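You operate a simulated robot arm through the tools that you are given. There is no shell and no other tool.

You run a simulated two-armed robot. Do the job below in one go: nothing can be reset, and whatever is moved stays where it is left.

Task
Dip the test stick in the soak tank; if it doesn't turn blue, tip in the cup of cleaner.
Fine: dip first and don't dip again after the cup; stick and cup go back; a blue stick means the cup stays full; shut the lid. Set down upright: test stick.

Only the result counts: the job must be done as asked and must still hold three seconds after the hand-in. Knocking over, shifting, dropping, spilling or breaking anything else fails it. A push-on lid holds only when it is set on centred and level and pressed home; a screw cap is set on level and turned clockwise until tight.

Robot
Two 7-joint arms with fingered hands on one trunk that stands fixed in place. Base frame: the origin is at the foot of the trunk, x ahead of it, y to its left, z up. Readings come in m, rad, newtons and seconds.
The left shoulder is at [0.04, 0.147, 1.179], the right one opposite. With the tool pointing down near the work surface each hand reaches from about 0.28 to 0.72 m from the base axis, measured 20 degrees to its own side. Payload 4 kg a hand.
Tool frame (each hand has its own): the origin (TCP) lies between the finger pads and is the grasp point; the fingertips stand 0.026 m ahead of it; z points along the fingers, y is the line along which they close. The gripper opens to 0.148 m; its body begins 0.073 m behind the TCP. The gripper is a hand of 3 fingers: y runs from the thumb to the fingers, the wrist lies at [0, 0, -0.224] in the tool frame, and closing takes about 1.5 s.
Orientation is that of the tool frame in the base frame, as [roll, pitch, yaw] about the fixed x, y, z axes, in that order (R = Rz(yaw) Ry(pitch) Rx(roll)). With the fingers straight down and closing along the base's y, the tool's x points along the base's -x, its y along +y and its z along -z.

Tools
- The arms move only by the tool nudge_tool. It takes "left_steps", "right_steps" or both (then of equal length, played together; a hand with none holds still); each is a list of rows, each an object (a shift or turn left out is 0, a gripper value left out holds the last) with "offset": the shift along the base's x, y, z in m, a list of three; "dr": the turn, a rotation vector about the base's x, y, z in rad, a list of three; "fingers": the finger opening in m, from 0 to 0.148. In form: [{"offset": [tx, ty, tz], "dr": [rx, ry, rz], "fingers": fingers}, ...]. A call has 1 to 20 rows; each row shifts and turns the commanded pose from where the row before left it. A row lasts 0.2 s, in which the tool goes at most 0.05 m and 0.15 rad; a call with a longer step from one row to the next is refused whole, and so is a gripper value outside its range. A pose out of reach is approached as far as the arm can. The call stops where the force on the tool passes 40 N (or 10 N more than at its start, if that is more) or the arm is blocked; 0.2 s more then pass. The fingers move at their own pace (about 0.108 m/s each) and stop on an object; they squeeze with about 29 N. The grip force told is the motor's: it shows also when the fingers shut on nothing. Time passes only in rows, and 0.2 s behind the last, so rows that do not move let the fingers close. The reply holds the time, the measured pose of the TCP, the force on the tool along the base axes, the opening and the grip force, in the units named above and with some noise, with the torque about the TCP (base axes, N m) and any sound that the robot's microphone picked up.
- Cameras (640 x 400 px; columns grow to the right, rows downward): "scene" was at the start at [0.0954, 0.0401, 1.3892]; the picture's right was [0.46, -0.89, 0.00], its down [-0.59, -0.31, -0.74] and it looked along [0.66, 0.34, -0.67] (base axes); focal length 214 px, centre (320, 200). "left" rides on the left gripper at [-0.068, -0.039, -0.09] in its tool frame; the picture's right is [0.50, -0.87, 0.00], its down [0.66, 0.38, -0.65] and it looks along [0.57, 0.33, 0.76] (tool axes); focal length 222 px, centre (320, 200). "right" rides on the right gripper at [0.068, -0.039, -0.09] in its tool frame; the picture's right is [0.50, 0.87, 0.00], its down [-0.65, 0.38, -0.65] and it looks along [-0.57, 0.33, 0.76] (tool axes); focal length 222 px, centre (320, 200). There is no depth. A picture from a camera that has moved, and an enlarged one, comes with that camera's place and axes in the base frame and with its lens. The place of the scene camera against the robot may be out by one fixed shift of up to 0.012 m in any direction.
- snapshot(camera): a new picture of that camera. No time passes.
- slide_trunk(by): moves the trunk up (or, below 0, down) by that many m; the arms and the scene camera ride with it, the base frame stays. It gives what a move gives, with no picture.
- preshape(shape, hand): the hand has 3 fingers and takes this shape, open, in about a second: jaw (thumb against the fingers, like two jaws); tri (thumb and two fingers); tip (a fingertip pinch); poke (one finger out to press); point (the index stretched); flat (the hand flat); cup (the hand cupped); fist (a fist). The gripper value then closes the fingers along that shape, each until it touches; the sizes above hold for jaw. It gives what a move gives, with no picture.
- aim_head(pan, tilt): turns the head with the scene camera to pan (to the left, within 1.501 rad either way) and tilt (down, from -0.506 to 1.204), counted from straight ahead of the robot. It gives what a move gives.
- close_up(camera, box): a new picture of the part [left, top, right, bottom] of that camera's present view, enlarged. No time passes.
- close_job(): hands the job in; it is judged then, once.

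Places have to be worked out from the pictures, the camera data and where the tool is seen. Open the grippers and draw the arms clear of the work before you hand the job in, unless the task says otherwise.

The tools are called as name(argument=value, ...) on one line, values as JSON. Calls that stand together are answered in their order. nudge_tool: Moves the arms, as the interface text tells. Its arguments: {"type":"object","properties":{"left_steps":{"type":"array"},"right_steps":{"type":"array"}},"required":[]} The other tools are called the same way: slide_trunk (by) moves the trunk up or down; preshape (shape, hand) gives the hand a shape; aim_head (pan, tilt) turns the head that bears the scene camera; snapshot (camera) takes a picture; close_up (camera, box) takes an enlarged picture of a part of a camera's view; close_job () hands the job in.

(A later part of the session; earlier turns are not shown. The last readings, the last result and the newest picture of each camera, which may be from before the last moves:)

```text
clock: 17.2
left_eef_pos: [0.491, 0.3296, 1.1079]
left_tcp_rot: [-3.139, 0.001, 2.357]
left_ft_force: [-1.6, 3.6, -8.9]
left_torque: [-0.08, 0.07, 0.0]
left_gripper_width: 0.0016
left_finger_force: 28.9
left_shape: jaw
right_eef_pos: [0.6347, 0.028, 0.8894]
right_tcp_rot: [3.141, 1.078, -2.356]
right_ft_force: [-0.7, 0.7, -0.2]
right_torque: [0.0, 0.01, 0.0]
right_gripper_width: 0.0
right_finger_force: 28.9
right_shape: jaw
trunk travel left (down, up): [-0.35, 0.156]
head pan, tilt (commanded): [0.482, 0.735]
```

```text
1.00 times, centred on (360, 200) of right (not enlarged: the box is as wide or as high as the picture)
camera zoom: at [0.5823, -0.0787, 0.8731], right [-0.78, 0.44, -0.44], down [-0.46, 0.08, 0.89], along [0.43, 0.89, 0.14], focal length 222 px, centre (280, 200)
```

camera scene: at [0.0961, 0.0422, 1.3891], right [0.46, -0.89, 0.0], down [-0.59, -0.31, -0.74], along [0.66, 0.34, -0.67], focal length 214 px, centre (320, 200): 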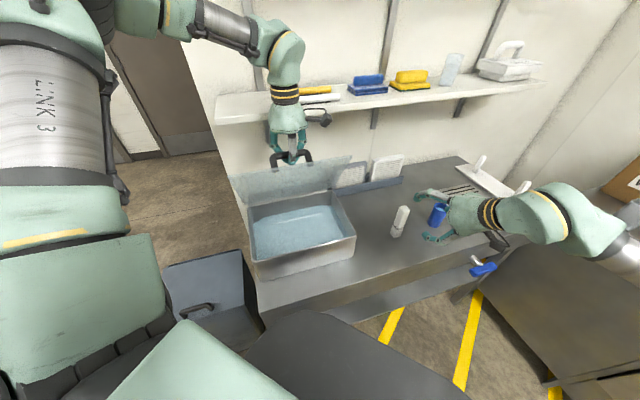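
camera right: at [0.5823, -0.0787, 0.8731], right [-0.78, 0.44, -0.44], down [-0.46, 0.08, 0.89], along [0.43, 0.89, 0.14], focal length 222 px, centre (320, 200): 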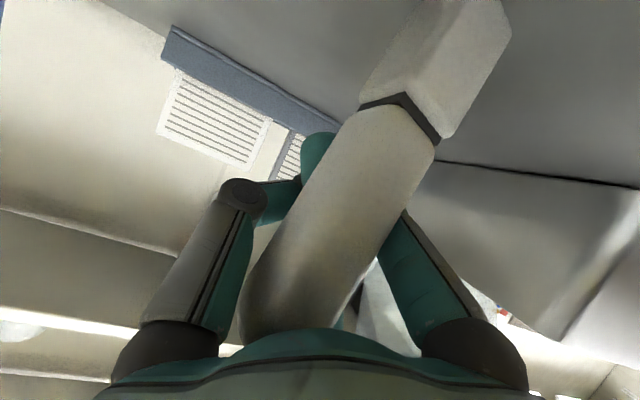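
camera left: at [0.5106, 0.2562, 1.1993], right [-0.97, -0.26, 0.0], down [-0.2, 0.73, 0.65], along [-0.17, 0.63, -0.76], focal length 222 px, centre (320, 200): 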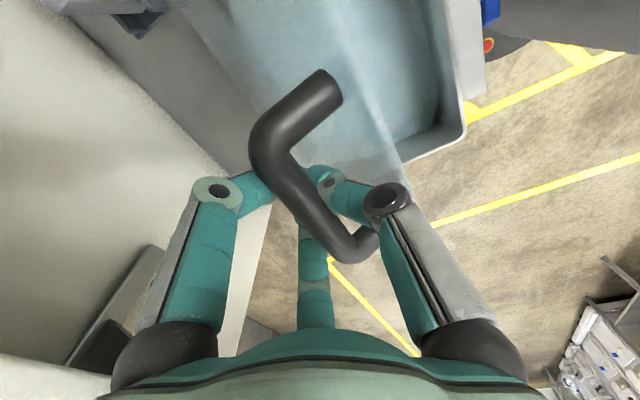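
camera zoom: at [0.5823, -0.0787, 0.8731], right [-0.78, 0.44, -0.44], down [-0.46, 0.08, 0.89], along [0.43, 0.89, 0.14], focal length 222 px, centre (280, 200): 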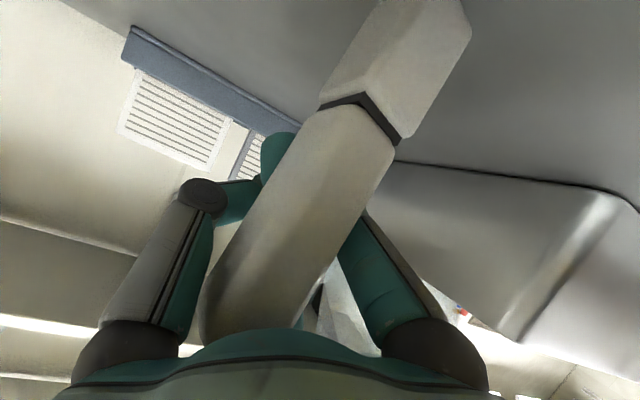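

The stick leans about 15° with its top toward the palm, wrapped by all three digits. I'll lift it a little, straight up, to see whether the wrap holds it firmly.

nudge_tool(right_steps=[{"offset": [0, 0, 0.01]}, {"offset": [0, 0, 0.02]}, {"offset": [0, 0, 0.03]}, {"offset": [0, 0, 0.03]}, {}])

close_up(camera="scene", box=[375, 165, 475, 255])

snapshot(camera="right")

```text
clock: 18.4
left_eef_pos: [0.4902, 0.3308, 1.1075]
left_tcp_rot: [-3.138, -0.002, 2.357]
left_ft_force: [-1.1, 4.5, -8.3]
left_torque: [-0.1, 0.04, 0.04]
left_gripper_width: 0.0017
left_finger_force: 28.7
left_shape: jaw
right_eef_pos: [0.6356, 0.0292, 0.9814]
right_tcp_rot: [-3.142, 1.078, -2.356]
right_ft_force: [-0.5, 0.2, -0.4]
right_torque: [0.0, 0.0, 0.0]
right_gripper_width: 0.0002
right_finger_force: 29.1
right_shape: jaw
trunk travel left (down, up): [-0.35, 0.156]
head pan, tilt (commanded): [0.482, 0.735]
```

```text
4.44 times, centred on (425, 210) of scene
camera zoom: at [0.0962, 0.0416, 1.3891], right [0.46, -0.89, 0.0], down [-0.59, -0.31, -0.74], along [0.66, 0.34, -0.67], focal length 953 px, centre (-147, 156)
```

zoom: 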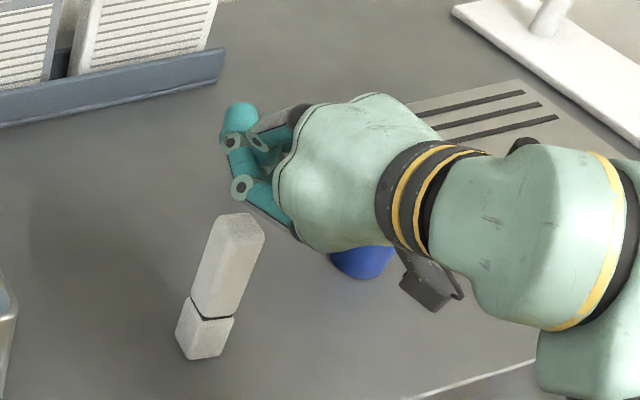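

```text
taken
camera right: at [0.5825, -0.0789, 0.9628], right [-0.78, 0.44, -0.44], down [-0.46, 0.08, 0.89], along [0.43, 0.89, 0.14], focal length 222 px, centre (320, 200)
```

right: 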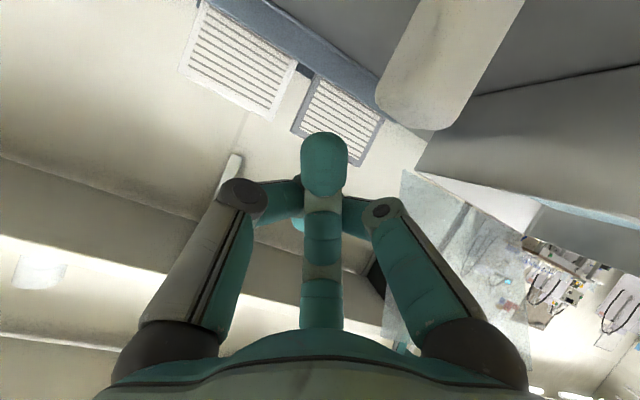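

Good: the stick slipped out but still stands upright, shifted about 3 cm toward the robot; I can match its original picture position later. The jaw shape curls behind thin objects, so I'll raise the hand clear and try the fingertip-pinch shape, checking its geometry in free air.

nudge_tool(right_steps=[{"offset": [0.0, 0.0, 0.04]}, {"offset": [-0.02, -0.02, 0.03]}, {"offset": [-0.02, -0.02, 0.02], "fingers": 0.06}, {}])

preshape(hand="right", shape="tip")

snapshot(camera="right")

close_up(camera="scene", box=[350, 120, 510, 260])

```text
clock: 19.4
left_eef_pos: [0.4893, 0.3291, 1.1086]
left_tcp_rot: [-3.138, 0.0, 2.358]
left_ft_force: [-0.8, 4.6, -9.3]
left_torque: [-0.11, 0.05, 0.02]
left_gripper_width: 0.0018
left_finger_force: 28.9
left_shape: jaw
right_eef_pos: [0.5947, -0.0162, 1.067]
right_tcp_rot: [3.14, 1.078, -2.356]
right_ft_force: [1.0, 0.5, 0.2]
right_torque: [0.0, 0.01, 0.0]
right_gripper_width: 0.0596
right_finger_force: 0.1
right_shape: jaw
trunk travel left (down, up): [-0.35, 0.156]
head pan, tilt (commanded): [0.482, 0.735]
```

```text
clock: 20.3
left_eef_pos: [0.4898, 0.3291, 1.1083]
left_tcp_rot: [-3.139, -0.001, 2.355]
left_ft_force: [-2.4, 3.1, -8.9]
left_torque: [-0.08, 0.07, 0.02]
left_gripper_width: 0.0018
left_finger_force: 29.2
left_shape: jaw
right_eef_pos: [0.5953, -0.0163, 1.0678]
right_tcp_rot: [3.141, 1.079, -2.357]
right_ft_force: [0.5, 0.3, -0.2]
right_torque: [0.01, 0.0, 0.0]
right_gripper_width: 0.148
right_finger_force: 0.0
right_shape: tip
trunk travel left (down, up): [-0.35, 0.156]
head pan, tilt (commanded): [0.482, 0.735]
```

```text
taken
camera right: at [0.5427, -0.1219, 1.0493], right [-0.78, 0.44, -0.44], down [-0.46, 0.08, 0.89], along [0.43, 0.89, 0.14], focal length 222 px, centre (320, 200)
```

right: 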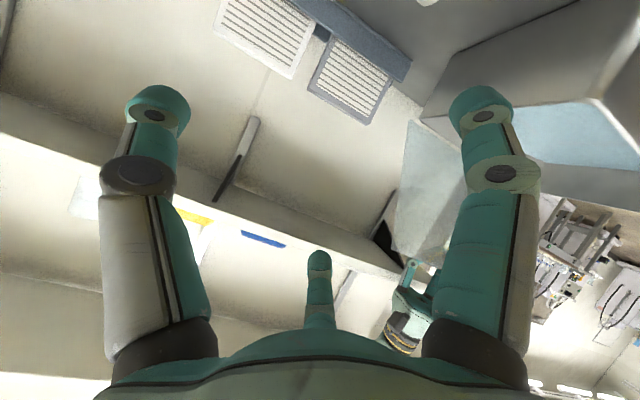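

```text
2.86 times, centred on (430, 190) of scene
camera zoom: at [0.0962, 0.0416, 1.3891], right [0.46, -0.89, 0.0], down [-0.59, -0.31, -0.74], along [0.66, 0.34, -0.67], focal length 613 px, centre (6, 229)
```

zoom: 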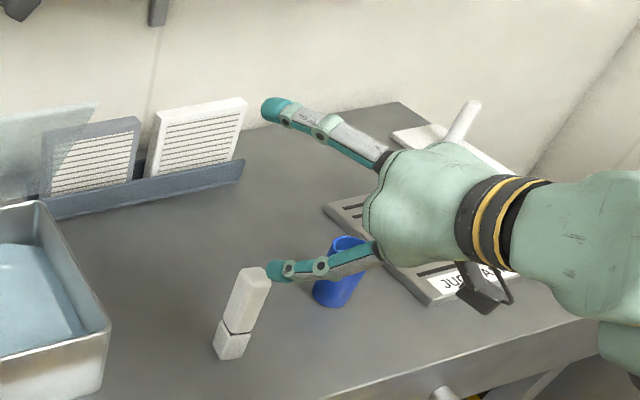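

Open, the tip shape looks like the jaw. I'll close it to 0.03 and to 0 in free air to see where the tips go.

nudge_tool(right_steps=[{"fingers": 0.03}, {}, {}, {}, {}, {}])

snapshot(camera="right")

close_up(camera="scene", box=[350, 120, 510, 260])

```text
clock: 21.7
left_eef_pos: [0.4898, 0.33, 1.1092]
left_tcp_rot: [-3.139, 0.001, 2.357]
left_ft_force: [-1.6, 4.6, -8.8]
left_torque: [-0.11, 0.06, -0.01]
left_gripper_width: 0.0018
left_finger_force: 29.2
left_shape: jaw
right_eef_pos: [0.5947, -0.0136, 1.0662]
right_tcp_rot: [3.14, 1.079, -2.357]
right_ft_force: [-0.6, 0.0, -0.9]
right_torque: [0.01, 0.02, 0.0]
right_gripper_width: 0.0303
right_finger_force: 0.0
right_shape: tip
trunk travel left (down, up): [-0.35, 0.156]
head pan, tilt (commanded): [0.482, 0.735]
```

```text
taken
camera right: at [0.5427, -0.1218, 1.0494], right [-0.78, 0.44, -0.44], down [-0.46, 0.08, 0.89], along [0.43, 0.89, 0.14], focal length 222 px, centre (320, 200)
```

right: 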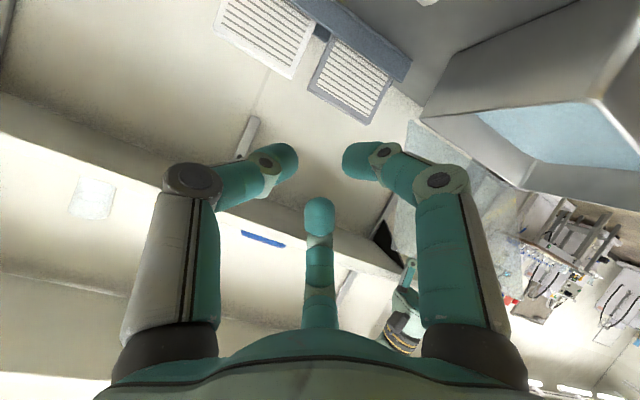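

```text
2.86 times, centred on (430, 190) of scene
camera zoom: at [0.0962, 0.0416, 1.3891], right [0.46, -0.89, 0.0], down [-0.59, -0.31, -0.74], along [0.66, 0.34, -0.67], focal length 613 px, centre (6, 229)
```

zoom: 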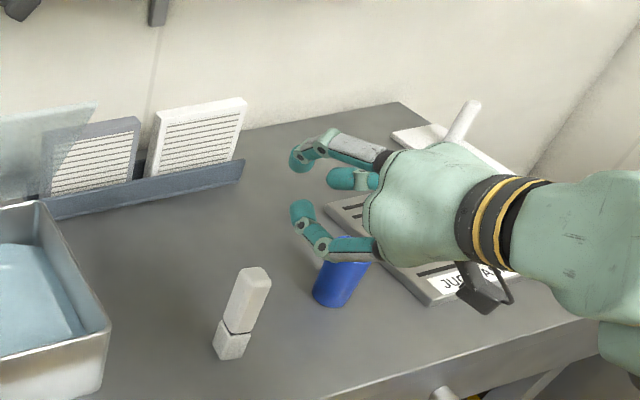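

At 0.03 the three tips form a small triangle around a point roughly 1.5 cm ahead of the TCP, which explains the earlier wrap. I'll compare with the "tri" shape before deciding.

preshape(hand="right", shape="tri")

nudge_tool(right_steps=[{"fingers": 0.03}, {}, {}, {}, {}, {}])

snapshot(camera="right")

close_up(camera="scene", box=[350, 120, 510, 260])

```text
clock: 22.6
left_eef_pos: [0.4904, 0.3298, 1.1077]
left_tcp_rot: [-3.14, 0.001, 2.356]
left_ft_force: [-1.0, 4.7, -9.0]
left_torque: [-0.1, 0.02, 0.02]
left_gripper_width: 0.0017
left_finger_force: 28.9
left_shape: jaw
right_eef_pos: [0.5965, -0.0143, 1.0669]
right_tcp_rot: [3.141, 1.078, -2.356]
right_ft_force: [-0.4, 0.2, 0.2]
right_torque: [0.03, 0.01, -0.02]
right_gripper_width: 0.148
right_finger_force: 0.1
right_shape: tri
trunk travel left (down, up): [-0.35, 0.156]
head pan, tilt (commanded): [0.482, 0.735]
```

```text
clock: 24.0
left_eef_pos: [0.4896, 0.3295, 1.1083]
left_tcp_rot: [-3.14, 0.001, 2.356]
left_ft_force: [-0.9, 4.1, -8.9]
left_torque: [-0.09, 0.05, 0.04]
left_gripper_width: 0.0019
left_finger_force: 28.5
left_shape: jaw
right_eef_pos: [0.5967, -0.0149, 1.0666]
right_tcp_rot: [-3.141, 1.077, -2.356]
right_ft_force: [0.5, -0.1, -0.2]
right_torque: [0.0, 0.01, 0.01]
right_gripper_width: 0.0306
right_finger_force: 0.1
right_shape: tri
trunk travel left (down, up): [-0.35, 0.156]
head pan, tilt (commanded): [0.482, 0.735]
```

```text
taken
camera right: at [0.5427, -0.1219, 1.0494], right [-0.78, 0.44, -0.44], down [-0.46, 0.08, 0.89], along [0.43, 0.89, 0.14], focal length 222 px, centre (320, 200)
```

right: 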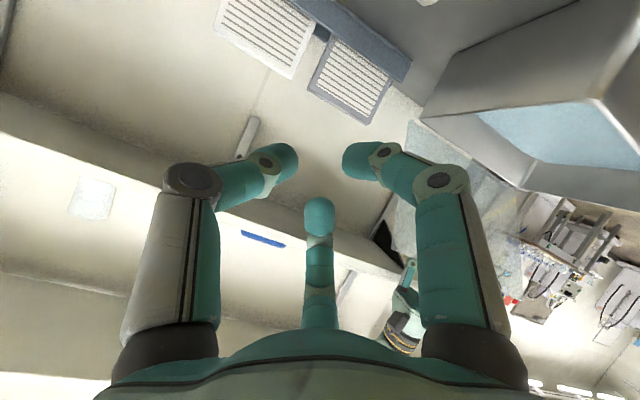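

```text
2.86 times, centred on (430, 190) of scene
camera zoom: at [0.0962, 0.0416, 1.3891], right [0.46, -0.89, 0.0], down [-0.59, -0.31, -0.74], along [0.66, 0.34, -0.67], focal length 613 px, centre (6, 229)
```

zoom: 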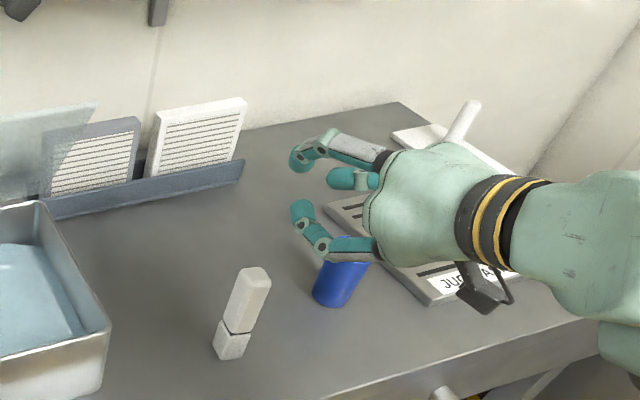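

Tri, tip and jaw all close the same way: three digits at 120° like a chuck, so the right way to hold the stick is from straight above with the stick along the tool axis. I'll look at the stick's present orientation and position.

close_up(camera="scene", box=[380, 180, 440, 220])

close_up(camera="scene", box=[380, 190, 460, 245])

```text
10.00 times, centred on (410, 200) of scene
camera zoom: at [0.0962, 0.0416, 1.3891], right [0.46, -0.89, 0.0], down [-0.59, -0.31, -0.74], along [0.66, 0.34, -0.67], focal length 2145 px, centre (-580, 200)
```

zoom: 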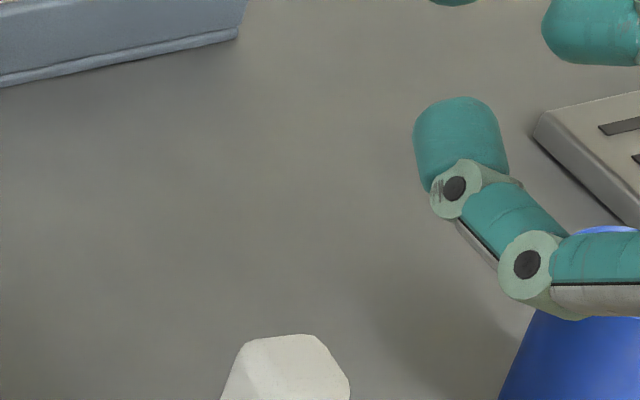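

```text
7.27 times, centred on (420, 218) of scene
camera zoom: at [0.0962, 0.0416, 1.3891], right [0.46, -0.89, 0.0], down [-0.59, -0.31, -0.74], along [0.66, 0.34, -0.67], focal length 1560 px, centre (-407, 73)
```

zoom: 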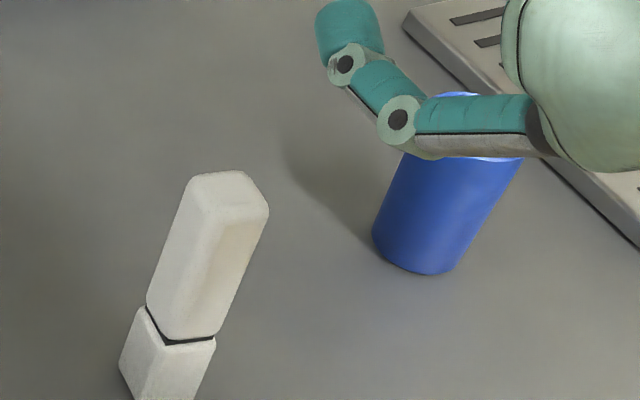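

close_up(camera="scene", box=[380, 200, 460, 255])

```text
7.27 times, centred on (420, 228) of scene
camera zoom: at [0.0962, 0.0416, 1.3891], right [0.46, -0.89, 0.0], down [-0.59, -0.31, -0.74], along [0.66, 0.34, -0.67], focal length 1560 px, centre (-407, 0)
```

zoom: 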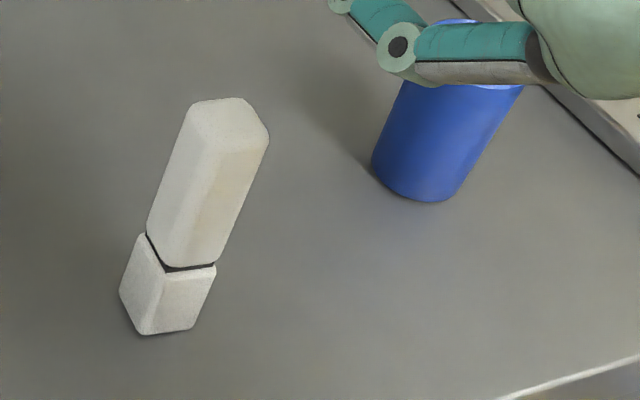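

The stick now stands at about (0.608, 0.011), turned by roughly 10°. I'll rotate the right hand to point straight down above it, with fingers open to 0.08.

nudge_tool(right_steps=[{"offset": [0.0, 0.0, 0.02], "dr": [-0.0953, 0.0953, 0], "fingers": 0.08}, {"offset": [0.0, 0.0, 0.01], "dr": [-0.0953, 0.0953, 0]}, {"offset": [0.002, 0.004, 0.0], "dr": [-0.0953, 0.0953, 0]}, {"offset": [0.002, 0.005, 0.0], "dr": [-0.0953, 0.0953, 0]}, {"offset": [0.002, 0.005, -0.01], "dr": [-0.0953, 0.0953, 0]}, {"offset": [0.002, 0.005, -0.02], "dr": [-0.0953, 0.0953, 0]}, {"offset": [0.002, 0.004, -0.02], "dr": [-0.0953, 0.0953, 0]}, {"offset": [0.002, 0.004, -0.02], "dr": [-0.0953, 0.0953, 0]}, {}])

snapshot(camera="right")

close_up(camera="scene", box=[360, 130, 480, 250])

```text
clock: 26.0
left_eef_pos: [0.4903, 0.3302, 1.1086]
left_tcp_rot: [-3.14, -0.002, 2.356]
left_ft_force: [-1.8, 5.7, -8.1]
left_torque: [-0.11, 0.06, 0.01]
left_gripper_width: 0.002
left_finger_force: 28.9
left_shape: jaw
right_eef_pos: [0.6077, 0.0126, 1.0314]
right_tcp_rot: [3.141, 0.0, -2.356]
right_ft_force: [-0.5, -0.3, -0.1]
right_torque: [-0.01, 0.02, 0.01]
right_gripper_width: 0.0796
right_finger_force: 0.2
right_shape: tri
trunk travel left (down, up): [-0.35, 0.156]
head pan, tilt (commanded): [0.482, 0.735]
```

```text
taken
camera right: at [0.586, -0.0632, 1.1204], right [-0.97, 0.26, 0.0], down [0.2, 0.73, 0.65], along [0.17, 0.63, -0.76], focal length 222 px, centre (320, 200)
```

right: 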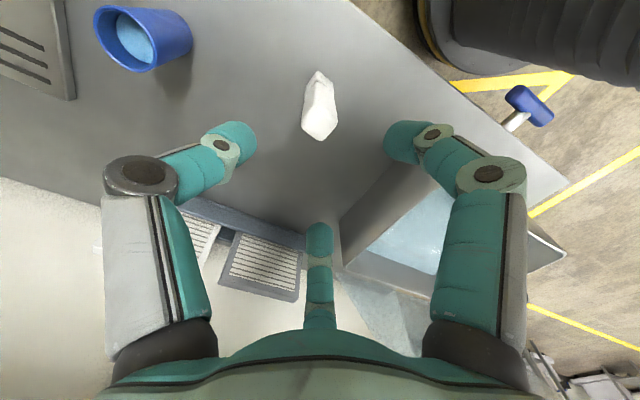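

```text
3.33 times, centred on (420, 190) of scene
camera zoom: at [0.0963, 0.0409, 1.3891], right [0.46, -0.89, 0.0], down [-0.6, -0.31, -0.74], along [0.66, 0.34, -0.67], focal length 715 px, centre (-13, 233)
```

zoom: 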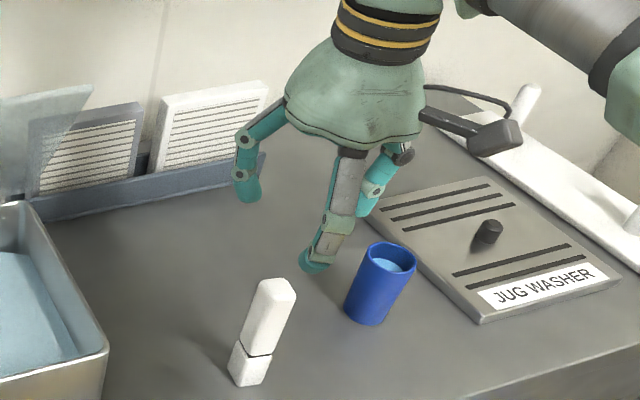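

The stick top sits within 2 mm of the tool axis. I'll descend to just above the top and verify before going on.

nudge_tool(right_steps=[{"offset": [-0.001, -0.001, -0.03]}, {"offset": [0, 0, -0.03]}, {"offset": [0, 0, -0.02]}, {}])

snapshot(camera="right")

close_up(camera="scene", box=[370, 160, 470, 260])

```text
clock: 27.0
left_eef_pos: [0.4899, 0.3304, 1.1091]
left_tcp_rot: [-3.141, 0.0, 2.357]
left_ft_force: [-1.1, 3.5, -8.0]
left_torque: [-0.05, -0.01, 0.02]
left_gripper_width: 0.0022
left_finger_force: 29.1
left_shape: jaw
right_eef_pos: [0.6071, 0.0134, 0.9505]
right_tcp_rot: [-3.141, 0.002, -2.355]
right_ft_force: [0.8, -0.6, -0.3]
right_torque: [-0.02, -0.03, -0.03]
right_gripper_width: 0.0794
right_finger_force: 0.0
right_shape: tri
trunk travel left (down, up): [-0.35, 0.156]
head pan, tilt (commanded): [0.482, 0.735]
```

```text
taken
camera right: at [0.5853, -0.0631, 1.0398], right [-0.97, 0.26, 0.0], down [0.2, 0.73, 0.66], along [0.17, 0.63, -0.76], focal length 222 px, centre (320, 200)
```

right: 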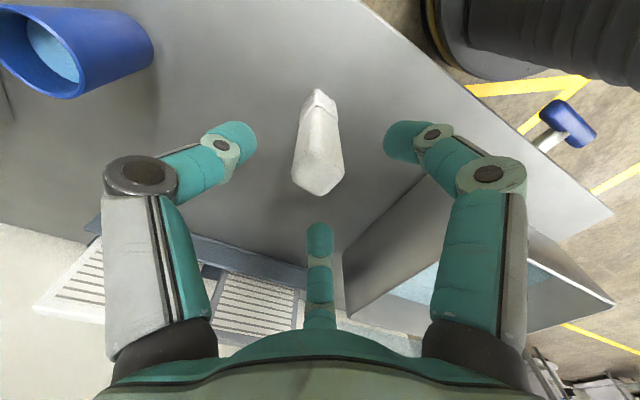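

```text
4.00 times, centred on (420, 210) of scene
camera zoom: at [0.0962, 0.0416, 1.3891], right [0.46, -0.89, 0.0], down [-0.59, -0.31, -0.74], along [0.66, 0.34, -0.67], focal length 858 px, centre (-80, 160)
```

zoom: 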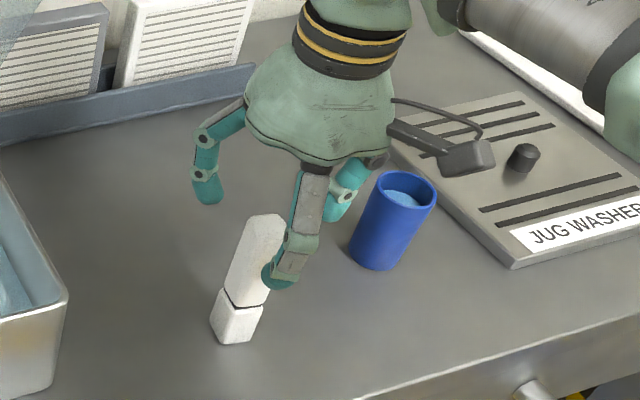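

Alignment is good (about 3 mm off, which I'll correct). I'll descend 4.5 cm around the stick and close gently.

nudge_tool(right_steps=[{"offset": [-0.001, -0.003, -0.02]}, {"offset": [0, 0, -0.025]}, {}, {"fingers": 0.04}, {}, {"fingers": 0.03}, {"fingers": 0.02}, {"fingers": 0.01}, {"fingers": 0.0}, {}, {}, {}])

snapshot(camera="right")

close_up(camera="scene", box=[370, 160, 470, 260])

```text
clock: 29.6
left_eef_pos: [0.4898, 0.3317, 1.109]
left_tcp_rot: [-3.141, -0.001, 2.356]
left_ft_force: [-0.7, 4.5, -7.5]
left_torque: [-0.07, 0.01, 0.01]
left_gripper_width: 0.0019
left_finger_force: 28.8
left_shape: jaw
right_eef_pos: [0.6076, 0.0125, 0.9044]
right_tcp_rot: [3.14, 0.002, -2.356]
right_ft_force: [0.9, 0.2, -0.6]
right_torque: [0.02, 0.0, -0.01]
right_gripper_width: 0.0259
right_finger_force: 29.5
right_shape: tri
trunk travel left (down, up): [-0.35, 0.156]
head pan, tilt (commanded): [0.482, 0.735]
```

```text
taken
camera right: at [0.5854, -0.065, 0.9942], right [-0.97, 0.26, 0.0], down [0.2, 0.73, 0.65], along [0.17, 0.63, -0.76], focal length 222 px, centre (320, 200)
```

right: 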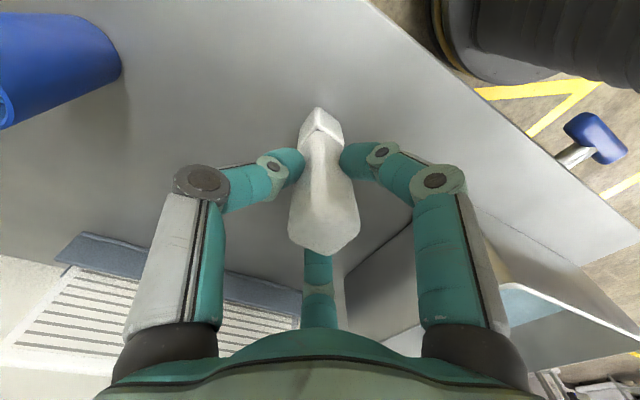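

```text
4.00 times, centred on (420, 210) of scene
camera zoom: at [0.0963, 0.0415, 1.3891], right [0.46, -0.89, 0.0], down [-0.59, -0.31, -0.74], along [0.66, 0.34, -0.67], focal length 858 px, centre (-80, 160)
```

zoom: 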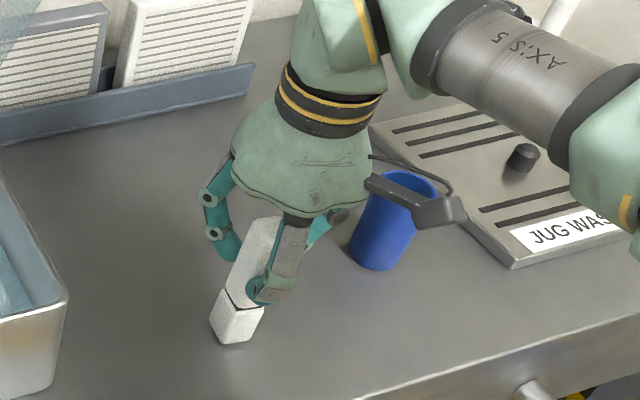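

The stick is gripped (width 0.026, 29 N). I'll lift it straight up 15 cm and check it is held steady.

nudge_tool(right_steps=[{"offset": [0, 0, 0.01]}, {"offset": [0, 0, 0.04]}, {"offset": [0, 0, 0.05]}, {"offset": [0, 0, 0.05]}, {}])

close_up(camera="scene", box=[350, 110, 490, 250])

snapshot(camera="right")

```text
clock: 30.8
left_eef_pos: [0.4904, 0.3293, 1.1076]
left_tcp_rot: [-3.14, -0.001, 2.354]
left_ft_force: [-0.9, 3.8, -9.3]
left_torque: [-0.08, 0.05, -0.02]
left_gripper_width: 0.0018
left_finger_force: 29.0
left_shape: jaw
right_eef_pos: [0.6039, 0.011, 1.0594]
right_tcp_rot: [3.14, 0.001, -2.356]
right_ft_force: [0.7, 0.9, -0.2]
right_torque: [0.02, 0.0, 0.0]
right_gripper_width: 0.0259
right_finger_force: 29.5
right_shape: tri
trunk travel left (down, up): [-0.35, 0.156]
head pan, tilt (commanded): [0.482, 0.735]
```

```text
2.86 times, centred on (420, 180) of scene
camera zoom: at [0.0964, 0.0413, 1.3891], right [0.46, -0.89, 0.0], down [-0.59, -0.31, -0.74], along [0.66, 0.34, -0.67], focal length 613 px, centre (34, 257)
```

zoom: 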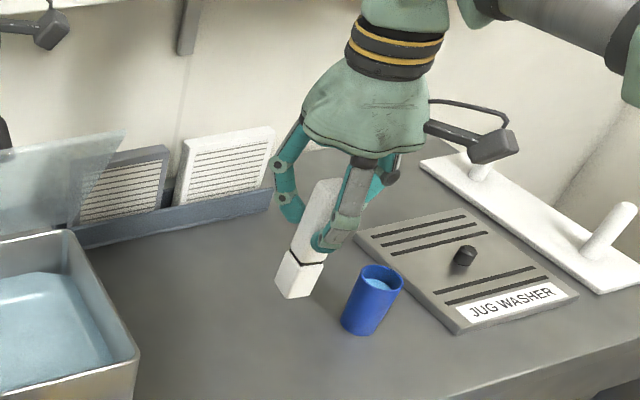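

```text
taken
camera right: at [0.5823, -0.0655, 1.1484], right [-0.97, 0.26, 0.0], down [0.2, 0.73, 0.65], along [0.17, 0.63, -0.76], focal length 222 px, centre (320, 200)
```

right: 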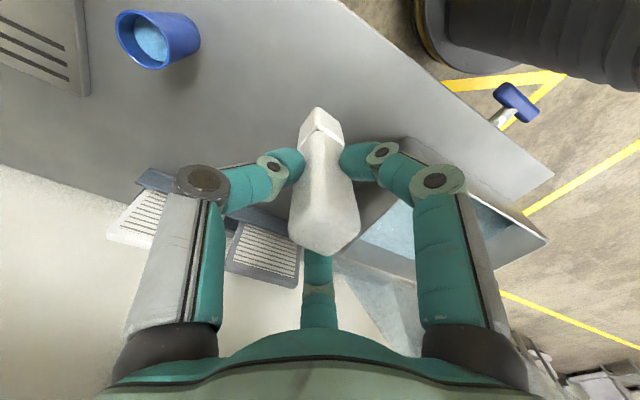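

The stick is held firmly. I'll carry it over to the right side of the tank opening, tilting the hand 20° back toward the robot to stay clear of the lid and left hand.

nudge_tool(right_steps=[{"offset": [-0.02, 0.025, 0.005], "dr": [0.0825, -0.0825, 0]}, {"offset": [-0.024, 0.03, 0], "dr": [0.0825, -0.0825, 0]}, {"offset": [-0.024, 0.03, 0], "dr": [0.0825, -0.0825, 0]}, {"offset": [-0.024, 0.03, 0]}, {"offset": [-0.024, 0.03, 0]}, {"offset": [-0.024, 0.03, 0]}, {}])

snapshot(camera="scene")

snapshot(camera="right")

snapshot(camera="left")

```text
clock: 32.4
left_eef_pos: [0.4907, 0.3304, 1.109]
left_tcp_rot: [-3.141, -0.002, 2.358]
left_ft_force: [-0.8, 3.1, -7.7]
left_torque: [-0.08, 0.03, 0.03]
left_gripper_width: 0.002
left_finger_force: 28.7
left_shape: jaw
right_eef_pos: [0.4652, 0.1861, 1.0606]
right_tcp_rot: [3.139, 0.352, -2.356]
right_ft_force: [-1.1, -0.5, -1.3]
right_torque: [-0.02, 0.03, 0.01]
right_gripper_width: 0.0257
right_finger_force: 29.0
right_shape: tri
trunk travel left (down, up): [-0.35, 0.156]
head pan, tilt (commanded): [0.482, 0.735]
```

```text
taken
camera scene: at [0.0965, 0.0409, 1.3891], right [0.46, -0.89, 0.0], down [-0.6, -0.31, -0.74], along [0.66, 0.34, -0.67], focal length 214 px, centre (320, 200)
```

scene: 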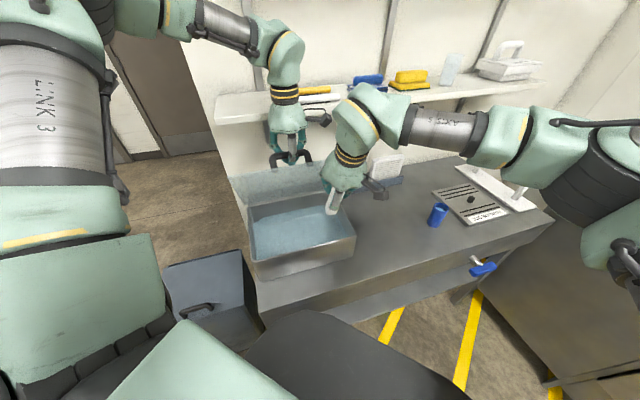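

```text
taken
camera right: at [0.4248, 0.0915, 1.1212], right [-0.94, 0.28, -0.17], down [0.01, 0.54, 0.84], along [0.33, 0.79, -0.51], focal length 222 px, centre (320, 200)
```

right: 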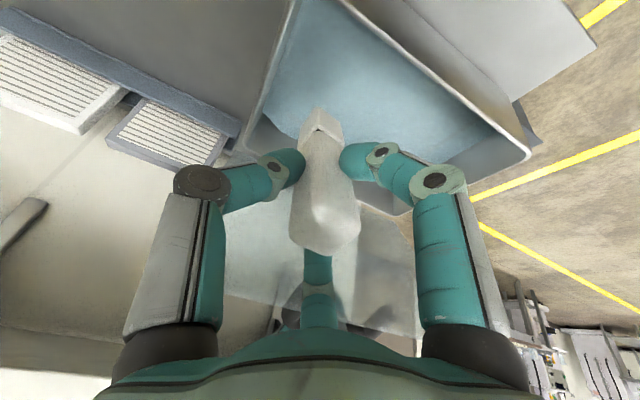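

```text
taken
camera left: at [0.5109, 0.2555, 1.1991], right [-0.97, -0.26, 0.0], down [-0.2, 0.73, 0.65], along [-0.17, 0.63, -0.76], focal length 222 px, centre (320, 200)
```

left: 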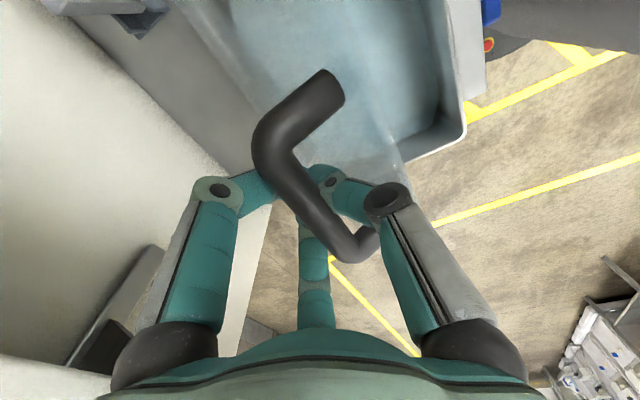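

The stick hangs inside the tank outline at about u=0.197, v=0.46. To keep a finger knuckle off the front rim I'll roll the hand 30° about the stick's axis, then lower partway into the tank.

nudge_tool(right_steps=[{"dr": [0.0315, 0.0315, -0.1222]}, {"dr": [0.0315, 0.0315, -0.1222]}, {"dr": [0.0315, 0.0315, -0.1222]}, {"dr": [0.0315, 0.0315, -0.1222]}, {"offset": [0, 0, -0.028]}, {"offset": [0.003, 0.006, -0.028]}, {"offset": [0.003, 0.006, -0.028]}, {}])

close_up(camera="scene", box=[230, 110, 410, 290])

snapshot(camera="right")

```text
clock: 34.2
left_eef_pos: [0.4901, 0.3308, 1.1083]
left_tcp_rot: [-3.14, 0.0, 2.356]
left_ft_force: [-1.3, 3.3, -7.3]
left_torque: [-0.08, 0.07, 0.01]
left_gripper_width: 0.0019
left_finger_force: 29.3
left_shape: jaw
right_eef_pos: [0.4724, 0.1979, 0.9766]
right_tcp_rot: [2.962, 0.303, -2.905]
right_ft_force: [-0.7, 0.9, -1.4]
right_torque: [-0.02, -0.02, 0.01]
right_gripper_width: 0.0254
right_finger_force: 28.5
right_shape: tri
trunk travel left (down, up): [-0.35, 0.156]
head pan, tilt (commanded): [0.482, 0.735]
```

```text
2.22 times, centred on (320, 200) of scene
camera zoom: at [0.0964, 0.0414, 1.3891], right [0.46, -0.89, 0.0], down [-0.6, -0.31, -0.74], along [0.66, 0.34, -0.67], focal length 477 px, centre (320, 200)
```

zoom: 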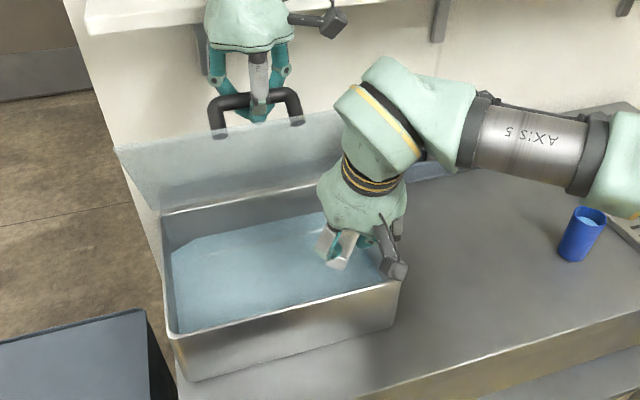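

```text
taken
camera right: at [0.3975, 0.1233, 1.0333], right [-0.71, 0.7, 0.0], down [0.34, 0.35, 0.87], along [0.62, 0.62, -0.49], focal length 222 px, centre (320, 200)
```

right: 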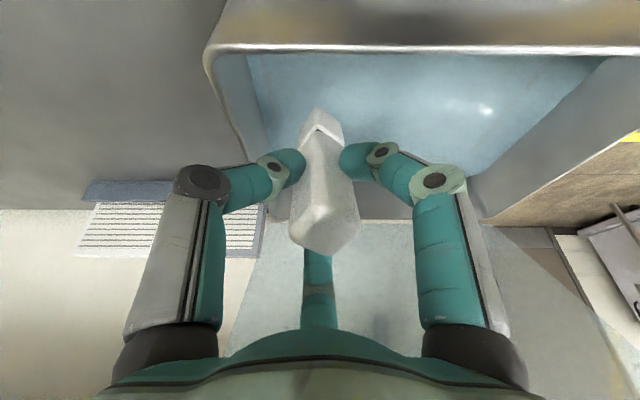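

The stick tip is inside the tank with clearance; the front rim is at v≈0.43. I'll shift slightly away from the right wall and lower until the tip is near z≈0.822, about 3 cm under the surface, and hold a moment.

nudge_tool(right_steps=[{"offset": [-0.0036, 0.0234, 0]}, {"offset": [0, 0, -0.02]}, {"offset": [0, 0, -0.02]}, {"offset": [0, 0, -0.0155]}, {}, {}, {}])

close_up(camera="scene", box=[250, 150, 370, 270])

snapshot(camera="right")

```text
clock: 35.8
left_eef_pos: [0.4899, 0.3293, 1.11]
left_tcp_rot: [-3.139, 0.0, 2.355]
left_ft_force: [-0.3, 3.1, -8.0]
left_torque: [-0.07, 0.01, -0.02]
left_gripper_width: 0.0016
left_finger_force: 29.0
left_shape: jaw
right_eef_pos: [0.4671, 0.2221, 0.9199]
right_tcp_rot: [2.962, 0.306, -2.902]
right_ft_force: [-0.8, -0.1, -0.1]
right_torque: [-0.03, -0.04, -0.05]
right_gripper_width: 0.0255
right_finger_force: 28.2
right_shape: tri
trunk travel left (down, up): [-0.35, 0.156]
head pan, tilt (commanded): [0.482, 0.735]
```

```text
3.33 times, centred on (310, 210) of scene
camera zoom: at [0.0963, 0.0414, 1.3891], right [0.46, -0.89, 0.0], down [-0.59, -0.31, -0.74], along [0.66, 0.34, -0.67], focal length 715 px, centre (353, 167)
```

zoom: 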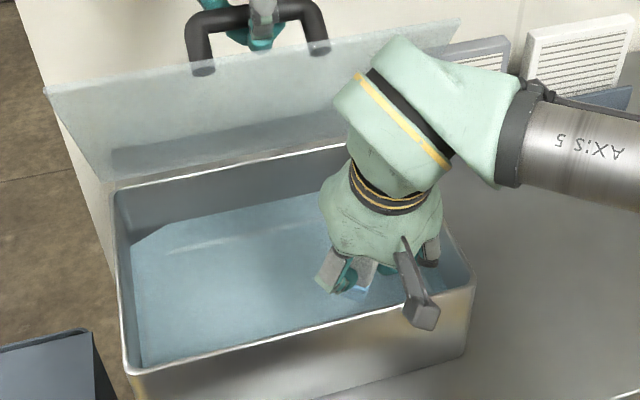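

```text
taken
camera right: at [0.3928, 0.1471, 0.978], right [-0.71, 0.7, 0.0], down [0.34, 0.35, 0.87], along [0.62, 0.62, -0.49], focal length 222 px, centre (320, 200)
```

right: 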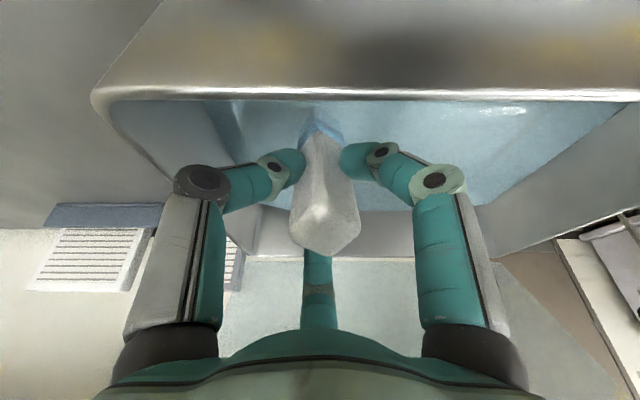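

The tip is in the liquid and appears bluish; that may just be the liquid covering it. I'll zoom in.

close_up(camera="right", box=[270, 90, 370, 190])

close_up(camera="scene", box=[295, 210, 345, 250])

```text
4.00 times, centred on (320, 140) of right
camera zoom: at [0.3928, 0.1471, 0.978], right [-0.71, 0.7, 0.0], down [0.34, 0.35, 0.87], along [0.62, 0.62, -0.49], focal length 888 px, centre (320, 440)
```

zoom: 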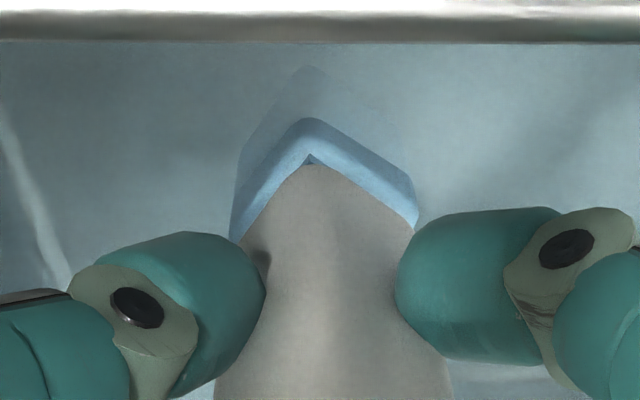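

```text
10.00 times, centred on (320, 230) of scene
camera zoom: at [0.0963, 0.0414, 1.3891], right [0.46, -0.89, 0.0], down [-0.59, -0.31, -0.74], along [0.66, 0.34, -0.67], focal length 2145 px, centre (320, -100)
```

zoom: 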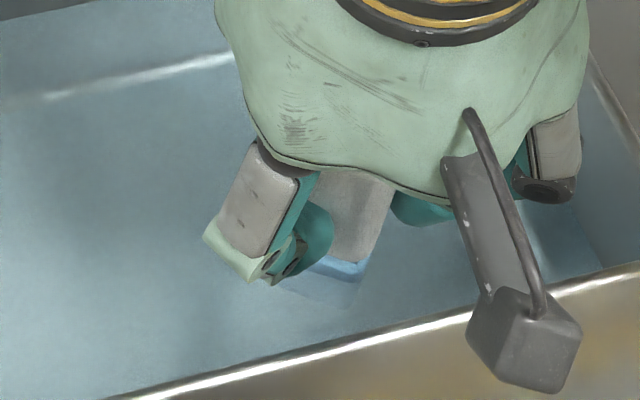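

The exposed band between seam and waterline now looks properly blue, not white. I'll raise the stick out of the liquid and look at its colour in clear air.

nudge_tool(right_steps=[{}, {"offset": [0, 0, 0.02]}, {"offset": [0, 0, 0.03]}, {"offset": [0, 0, 0.006]}, {}])

close_up(camera="right", box=[270, 80, 370, 180])

close_up(camera="scene", box=[295, 190, 355, 250])

```text
clock: 37.0
left_eef_pos: [0.4891, 0.3299, 1.1085]
left_tcp_rot: [-3.14, 0.001, 2.355]
left_ft_force: [-0.6, 3.2, -8.1]
left_torque: [-0.05, 0.04, 0.0]
left_gripper_width: 0.002
left_finger_force: 28.7
left_shape: jaw
right_eef_pos: [0.467, 0.2209, 0.9771]
right_tcp_rot: [2.961, 0.305, -2.905]
right_ft_force: [0.0, 0.5, -0.9]
right_torque: [0.0, 0.01, 0.0]
right_gripper_width: 0.0255
right_finger_force: 29.2
right_shape: tri
trunk travel left (down, up): [-0.35, 0.156]
head pan, tilt (commanded): [0.482, 0.735]
```

```text
4.00 times, centred on (320, 130) of right
camera zoom: at [0.3926, 0.1466, 1.0345], right [-0.71, 0.7, 0.0], down [0.34, 0.35, 0.87], along [0.62, 0.62, -0.49], focal length 888 px, centre (320, 480)
```

zoom: 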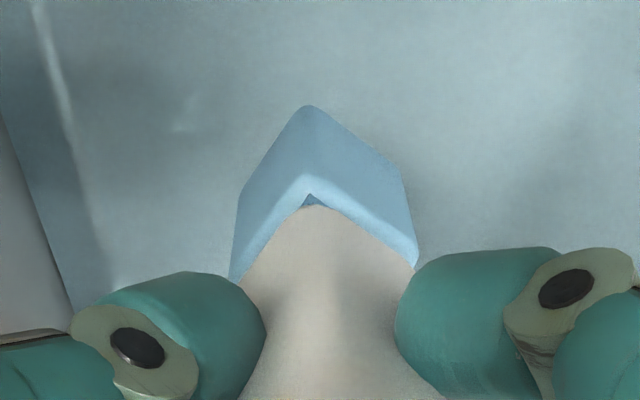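

```text
6.67 times, centred on (325, 220) of scene
camera zoom: at [0.0964, 0.0414, 1.3891], right [0.46, -0.89, 0.0], down [-0.59, -0.31, -0.74], along [0.66, 0.34, -0.67], focal length 1430 px, centre (287, 67)
```

zoom: 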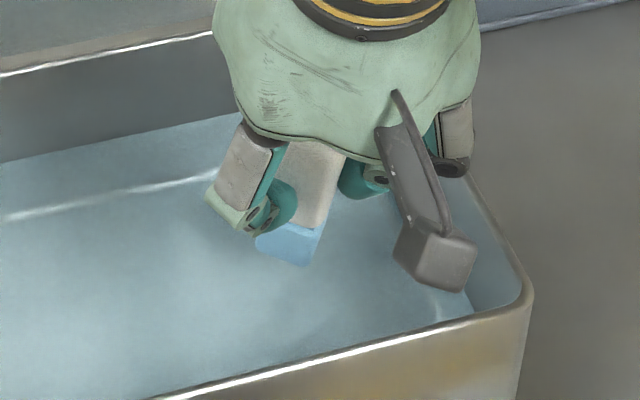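

Out of the liquid the lower segment is clearly blue, so the cleaner cup stays full and untouched. I'll lift the stick out along the reverse path and carry it back over its place on the bench.

nudge_tool(right_steps=[{"offset": [0.0036, -0.0234, 0.0]}, {"offset": [-0.003, -0.006, 0.028]}, {"offset": [-0.003, -0.006, 0.028]}, {"offset": [0, 0, 0.028]}, {"dr": [-0.0315, -0.0315, 0.1222]}, {"dr": [-0.0315, -0.0315, 0.1222]}, {"dr": [-0.0315, -0.0315, 0.1222]}, {"dr": [-0.0315, -0.0315, 0.1222]}, {"offset": [0.024, -0.03, 0]}, {"offset": [0.024, -0.03, 0]}, {"offset": [0.024, -0.03, 0]}, {"offset": [0.024, -0.03, 0], "dr": [-0.0825, 0.0825, 0]}, {"offset": [0.024, -0.03, 0], "dr": [-0.0825, 0.0825, 0]}, {"offset": [0.02, -0.025, 0], "dr": [-0.0825, 0.0825, 0]}, {}])

close_up(camera="scene", box=[350, 130, 470, 250])

snapshot(camera="right")

```text
clock: 40.2
left_eef_pos: [0.4898, 0.3298, 1.1086]
left_tcp_rot: [-3.139, 0.001, 2.355]
left_ft_force: [-1.0, 4.3, -7.2]
left_torque: [-0.03, 0.02, -0.03]
left_gripper_width: 0.0018
left_finger_force: 28.7
left_shape: jaw
right_eef_pos: [0.6055, 0.0103, 1.0614]
right_tcp_rot: [3.14, -0.001, -2.357]
right_ft_force: [0.3, 0.6, -1.3]
right_torque: [0.01, 0.0, 0.03]
right_gripper_width: 0.0252
right_finger_force: 28.6
right_shape: tri
trunk travel left (down, up): [-0.35, 0.156]
head pan, tilt (commanded): [0.482, 0.735]
```

```text
3.33 times, centred on (410, 190) of scene
camera zoom: at [0.0965, 0.041, 1.3891], right [0.46, -0.89, 0.0], down [-0.6, -0.31, -0.74], along [0.66, 0.34, -0.67], focal length 715 px, centre (20, 233)
```

zoom: 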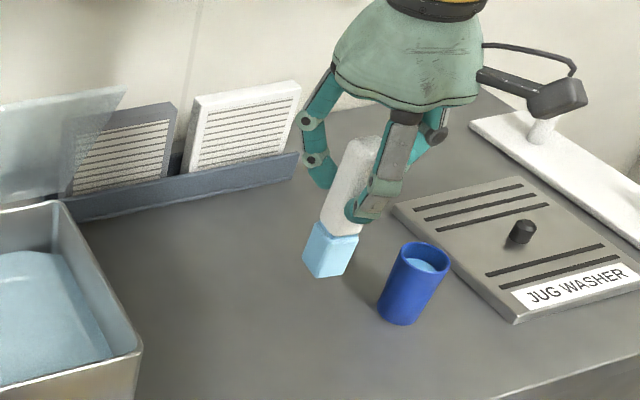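

```text
taken
camera right: at [0.5841, -0.0656, 1.1517], right [-0.97, 0.26, 0.0], down [0.2, 0.73, 0.65], along [0.17, 0.63, -0.76], focal length 222 px, centre (320, 200)
```

right: 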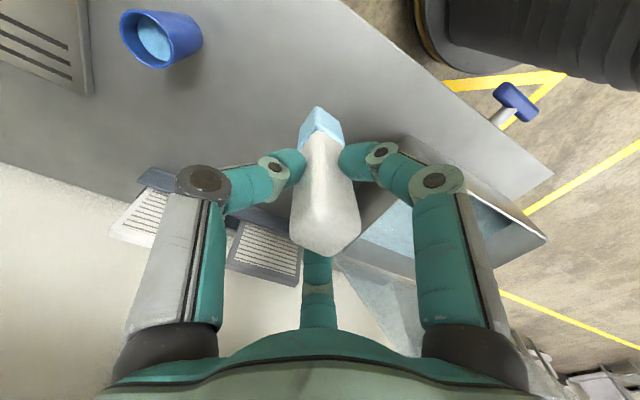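

The pad is unmistakably blue. I'll shift over the stick's original spot (about 3 cm further, turned back 10°) and lower most of the way.

nudge_tool(right_steps=[{"offset": [0.0155, 0.008, 0], "dr": [0, 0, 0.085]}, {"offset": [0.015, 0.0077, 0], "dr": [0, 0, 0.085]}, {"offset": [0, 0, -0.04]}, {"offset": [0, 0, -0.04]}, {"offset": [0, 0, -0.04]}, {}])

close_up(camera="scene", box=[380, 190, 460, 245])

snapshot(camera="right")

```text
clock: 41.6
left_eef_pos: [0.4894, 0.331, 1.109]
left_tcp_rot: [-3.141, 0.0, 2.356]
left_ft_force: [-0.3, 2.6, -7.7]
left_torque: [0.0, 0.02, -0.04]
left_gripper_width: 0.0018
left_finger_force: 29.1
left_shape: jaw
right_eef_pos: [0.6286, 0.0479, 0.9495]
right_tcp_rot: [3.14, -0.002, -2.185]
right_ft_force: [-0.6, 0.4, -1.1]
right_torque: [0.04, -0.03, 0.02]
right_gripper_width: 0.0248
right_finger_force: 29.0
right_shape: tri
right hand out of reach, approached as far as the arm can: row 2, 3, 4
trunk travel left (down, up): [-0.35, 0.156]
head pan, tilt (commanded): [0.482, 0.735]
```

```text
7.27 times, centred on (420, 218) of scene
camera zoom: at [0.0965, 0.0414, 1.3891], right [0.46, -0.89, 0.0], down [-0.6, -0.31, -0.74], along [0.66, 0.34, -0.67], focal length 1560 px, centre (-407, 73)
```

zoom: 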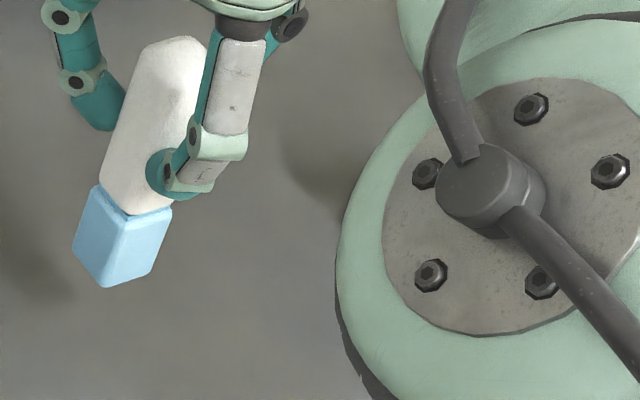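

```text
taken
camera right: at [0.6204, -0.031, 1.0387], right [-1.0, 0.09, 0.0], down [0.07, 0.75, 0.65], along [0.06, 0.65, -0.76], focal length 222 px, centre (320, 200)
```

right: 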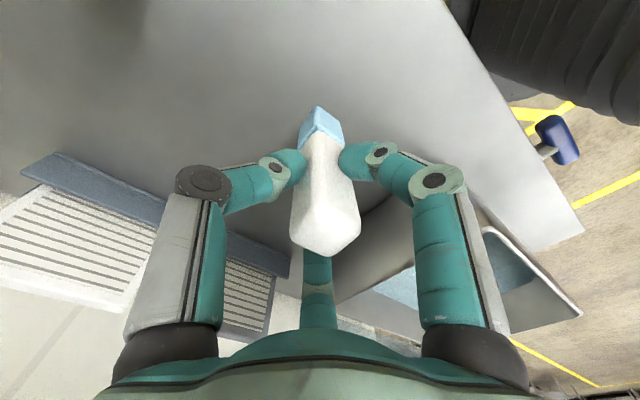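

The arm reported being at its reach limit and deviated (y is 2 cm off). I'll check the whole scene before moving further.

snapshot(camera="scene")

nudge_tool(right_steps=[{}])

```text
taken
camera scene: at [0.0965, 0.0414, 1.3891], right [0.46, -0.89, 0.0], down [-0.6, -0.31, -0.74], along [0.66, 0.34, -0.67], focal length 214 px, centre (320, 200)
```

scene: 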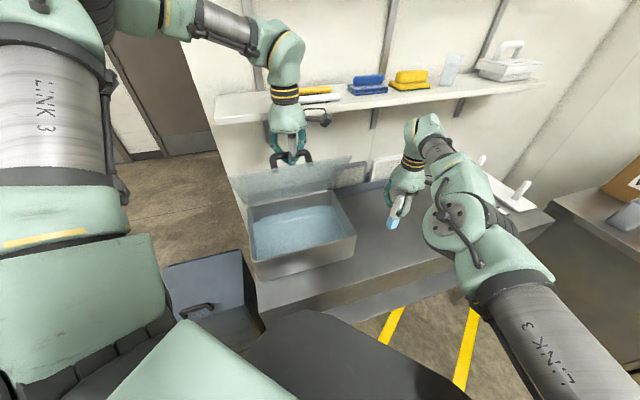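

```text
clock: 42.0
left_eef_pos: [0.4891, 0.3303, 1.1076]
left_tcp_rot: [-3.14, -0.001, 2.354]
left_ft_force: [0.3, 2.5, -7.5]
left_torque: [-0.03, 0.04, -0.02]
left_gripper_width: 0.0018
left_finger_force: 29.0
left_shape: jaw
right_eef_pos: [0.6291, 0.0477, 0.9497]
right_tcp_rot: [3.137, -0.002, -2.187]
right_ft_force: [-0.2, 0.7, -1.1]
right_torque: [0.01, -0.02, 0.03]
right_gripper_width: 0.0251
right_finger_force: 29.0
right_shape: tri
trunk travel left (down, up): [-0.35, 0.156]
head pan, tilt (commanded): [0.482, 0.735]
```

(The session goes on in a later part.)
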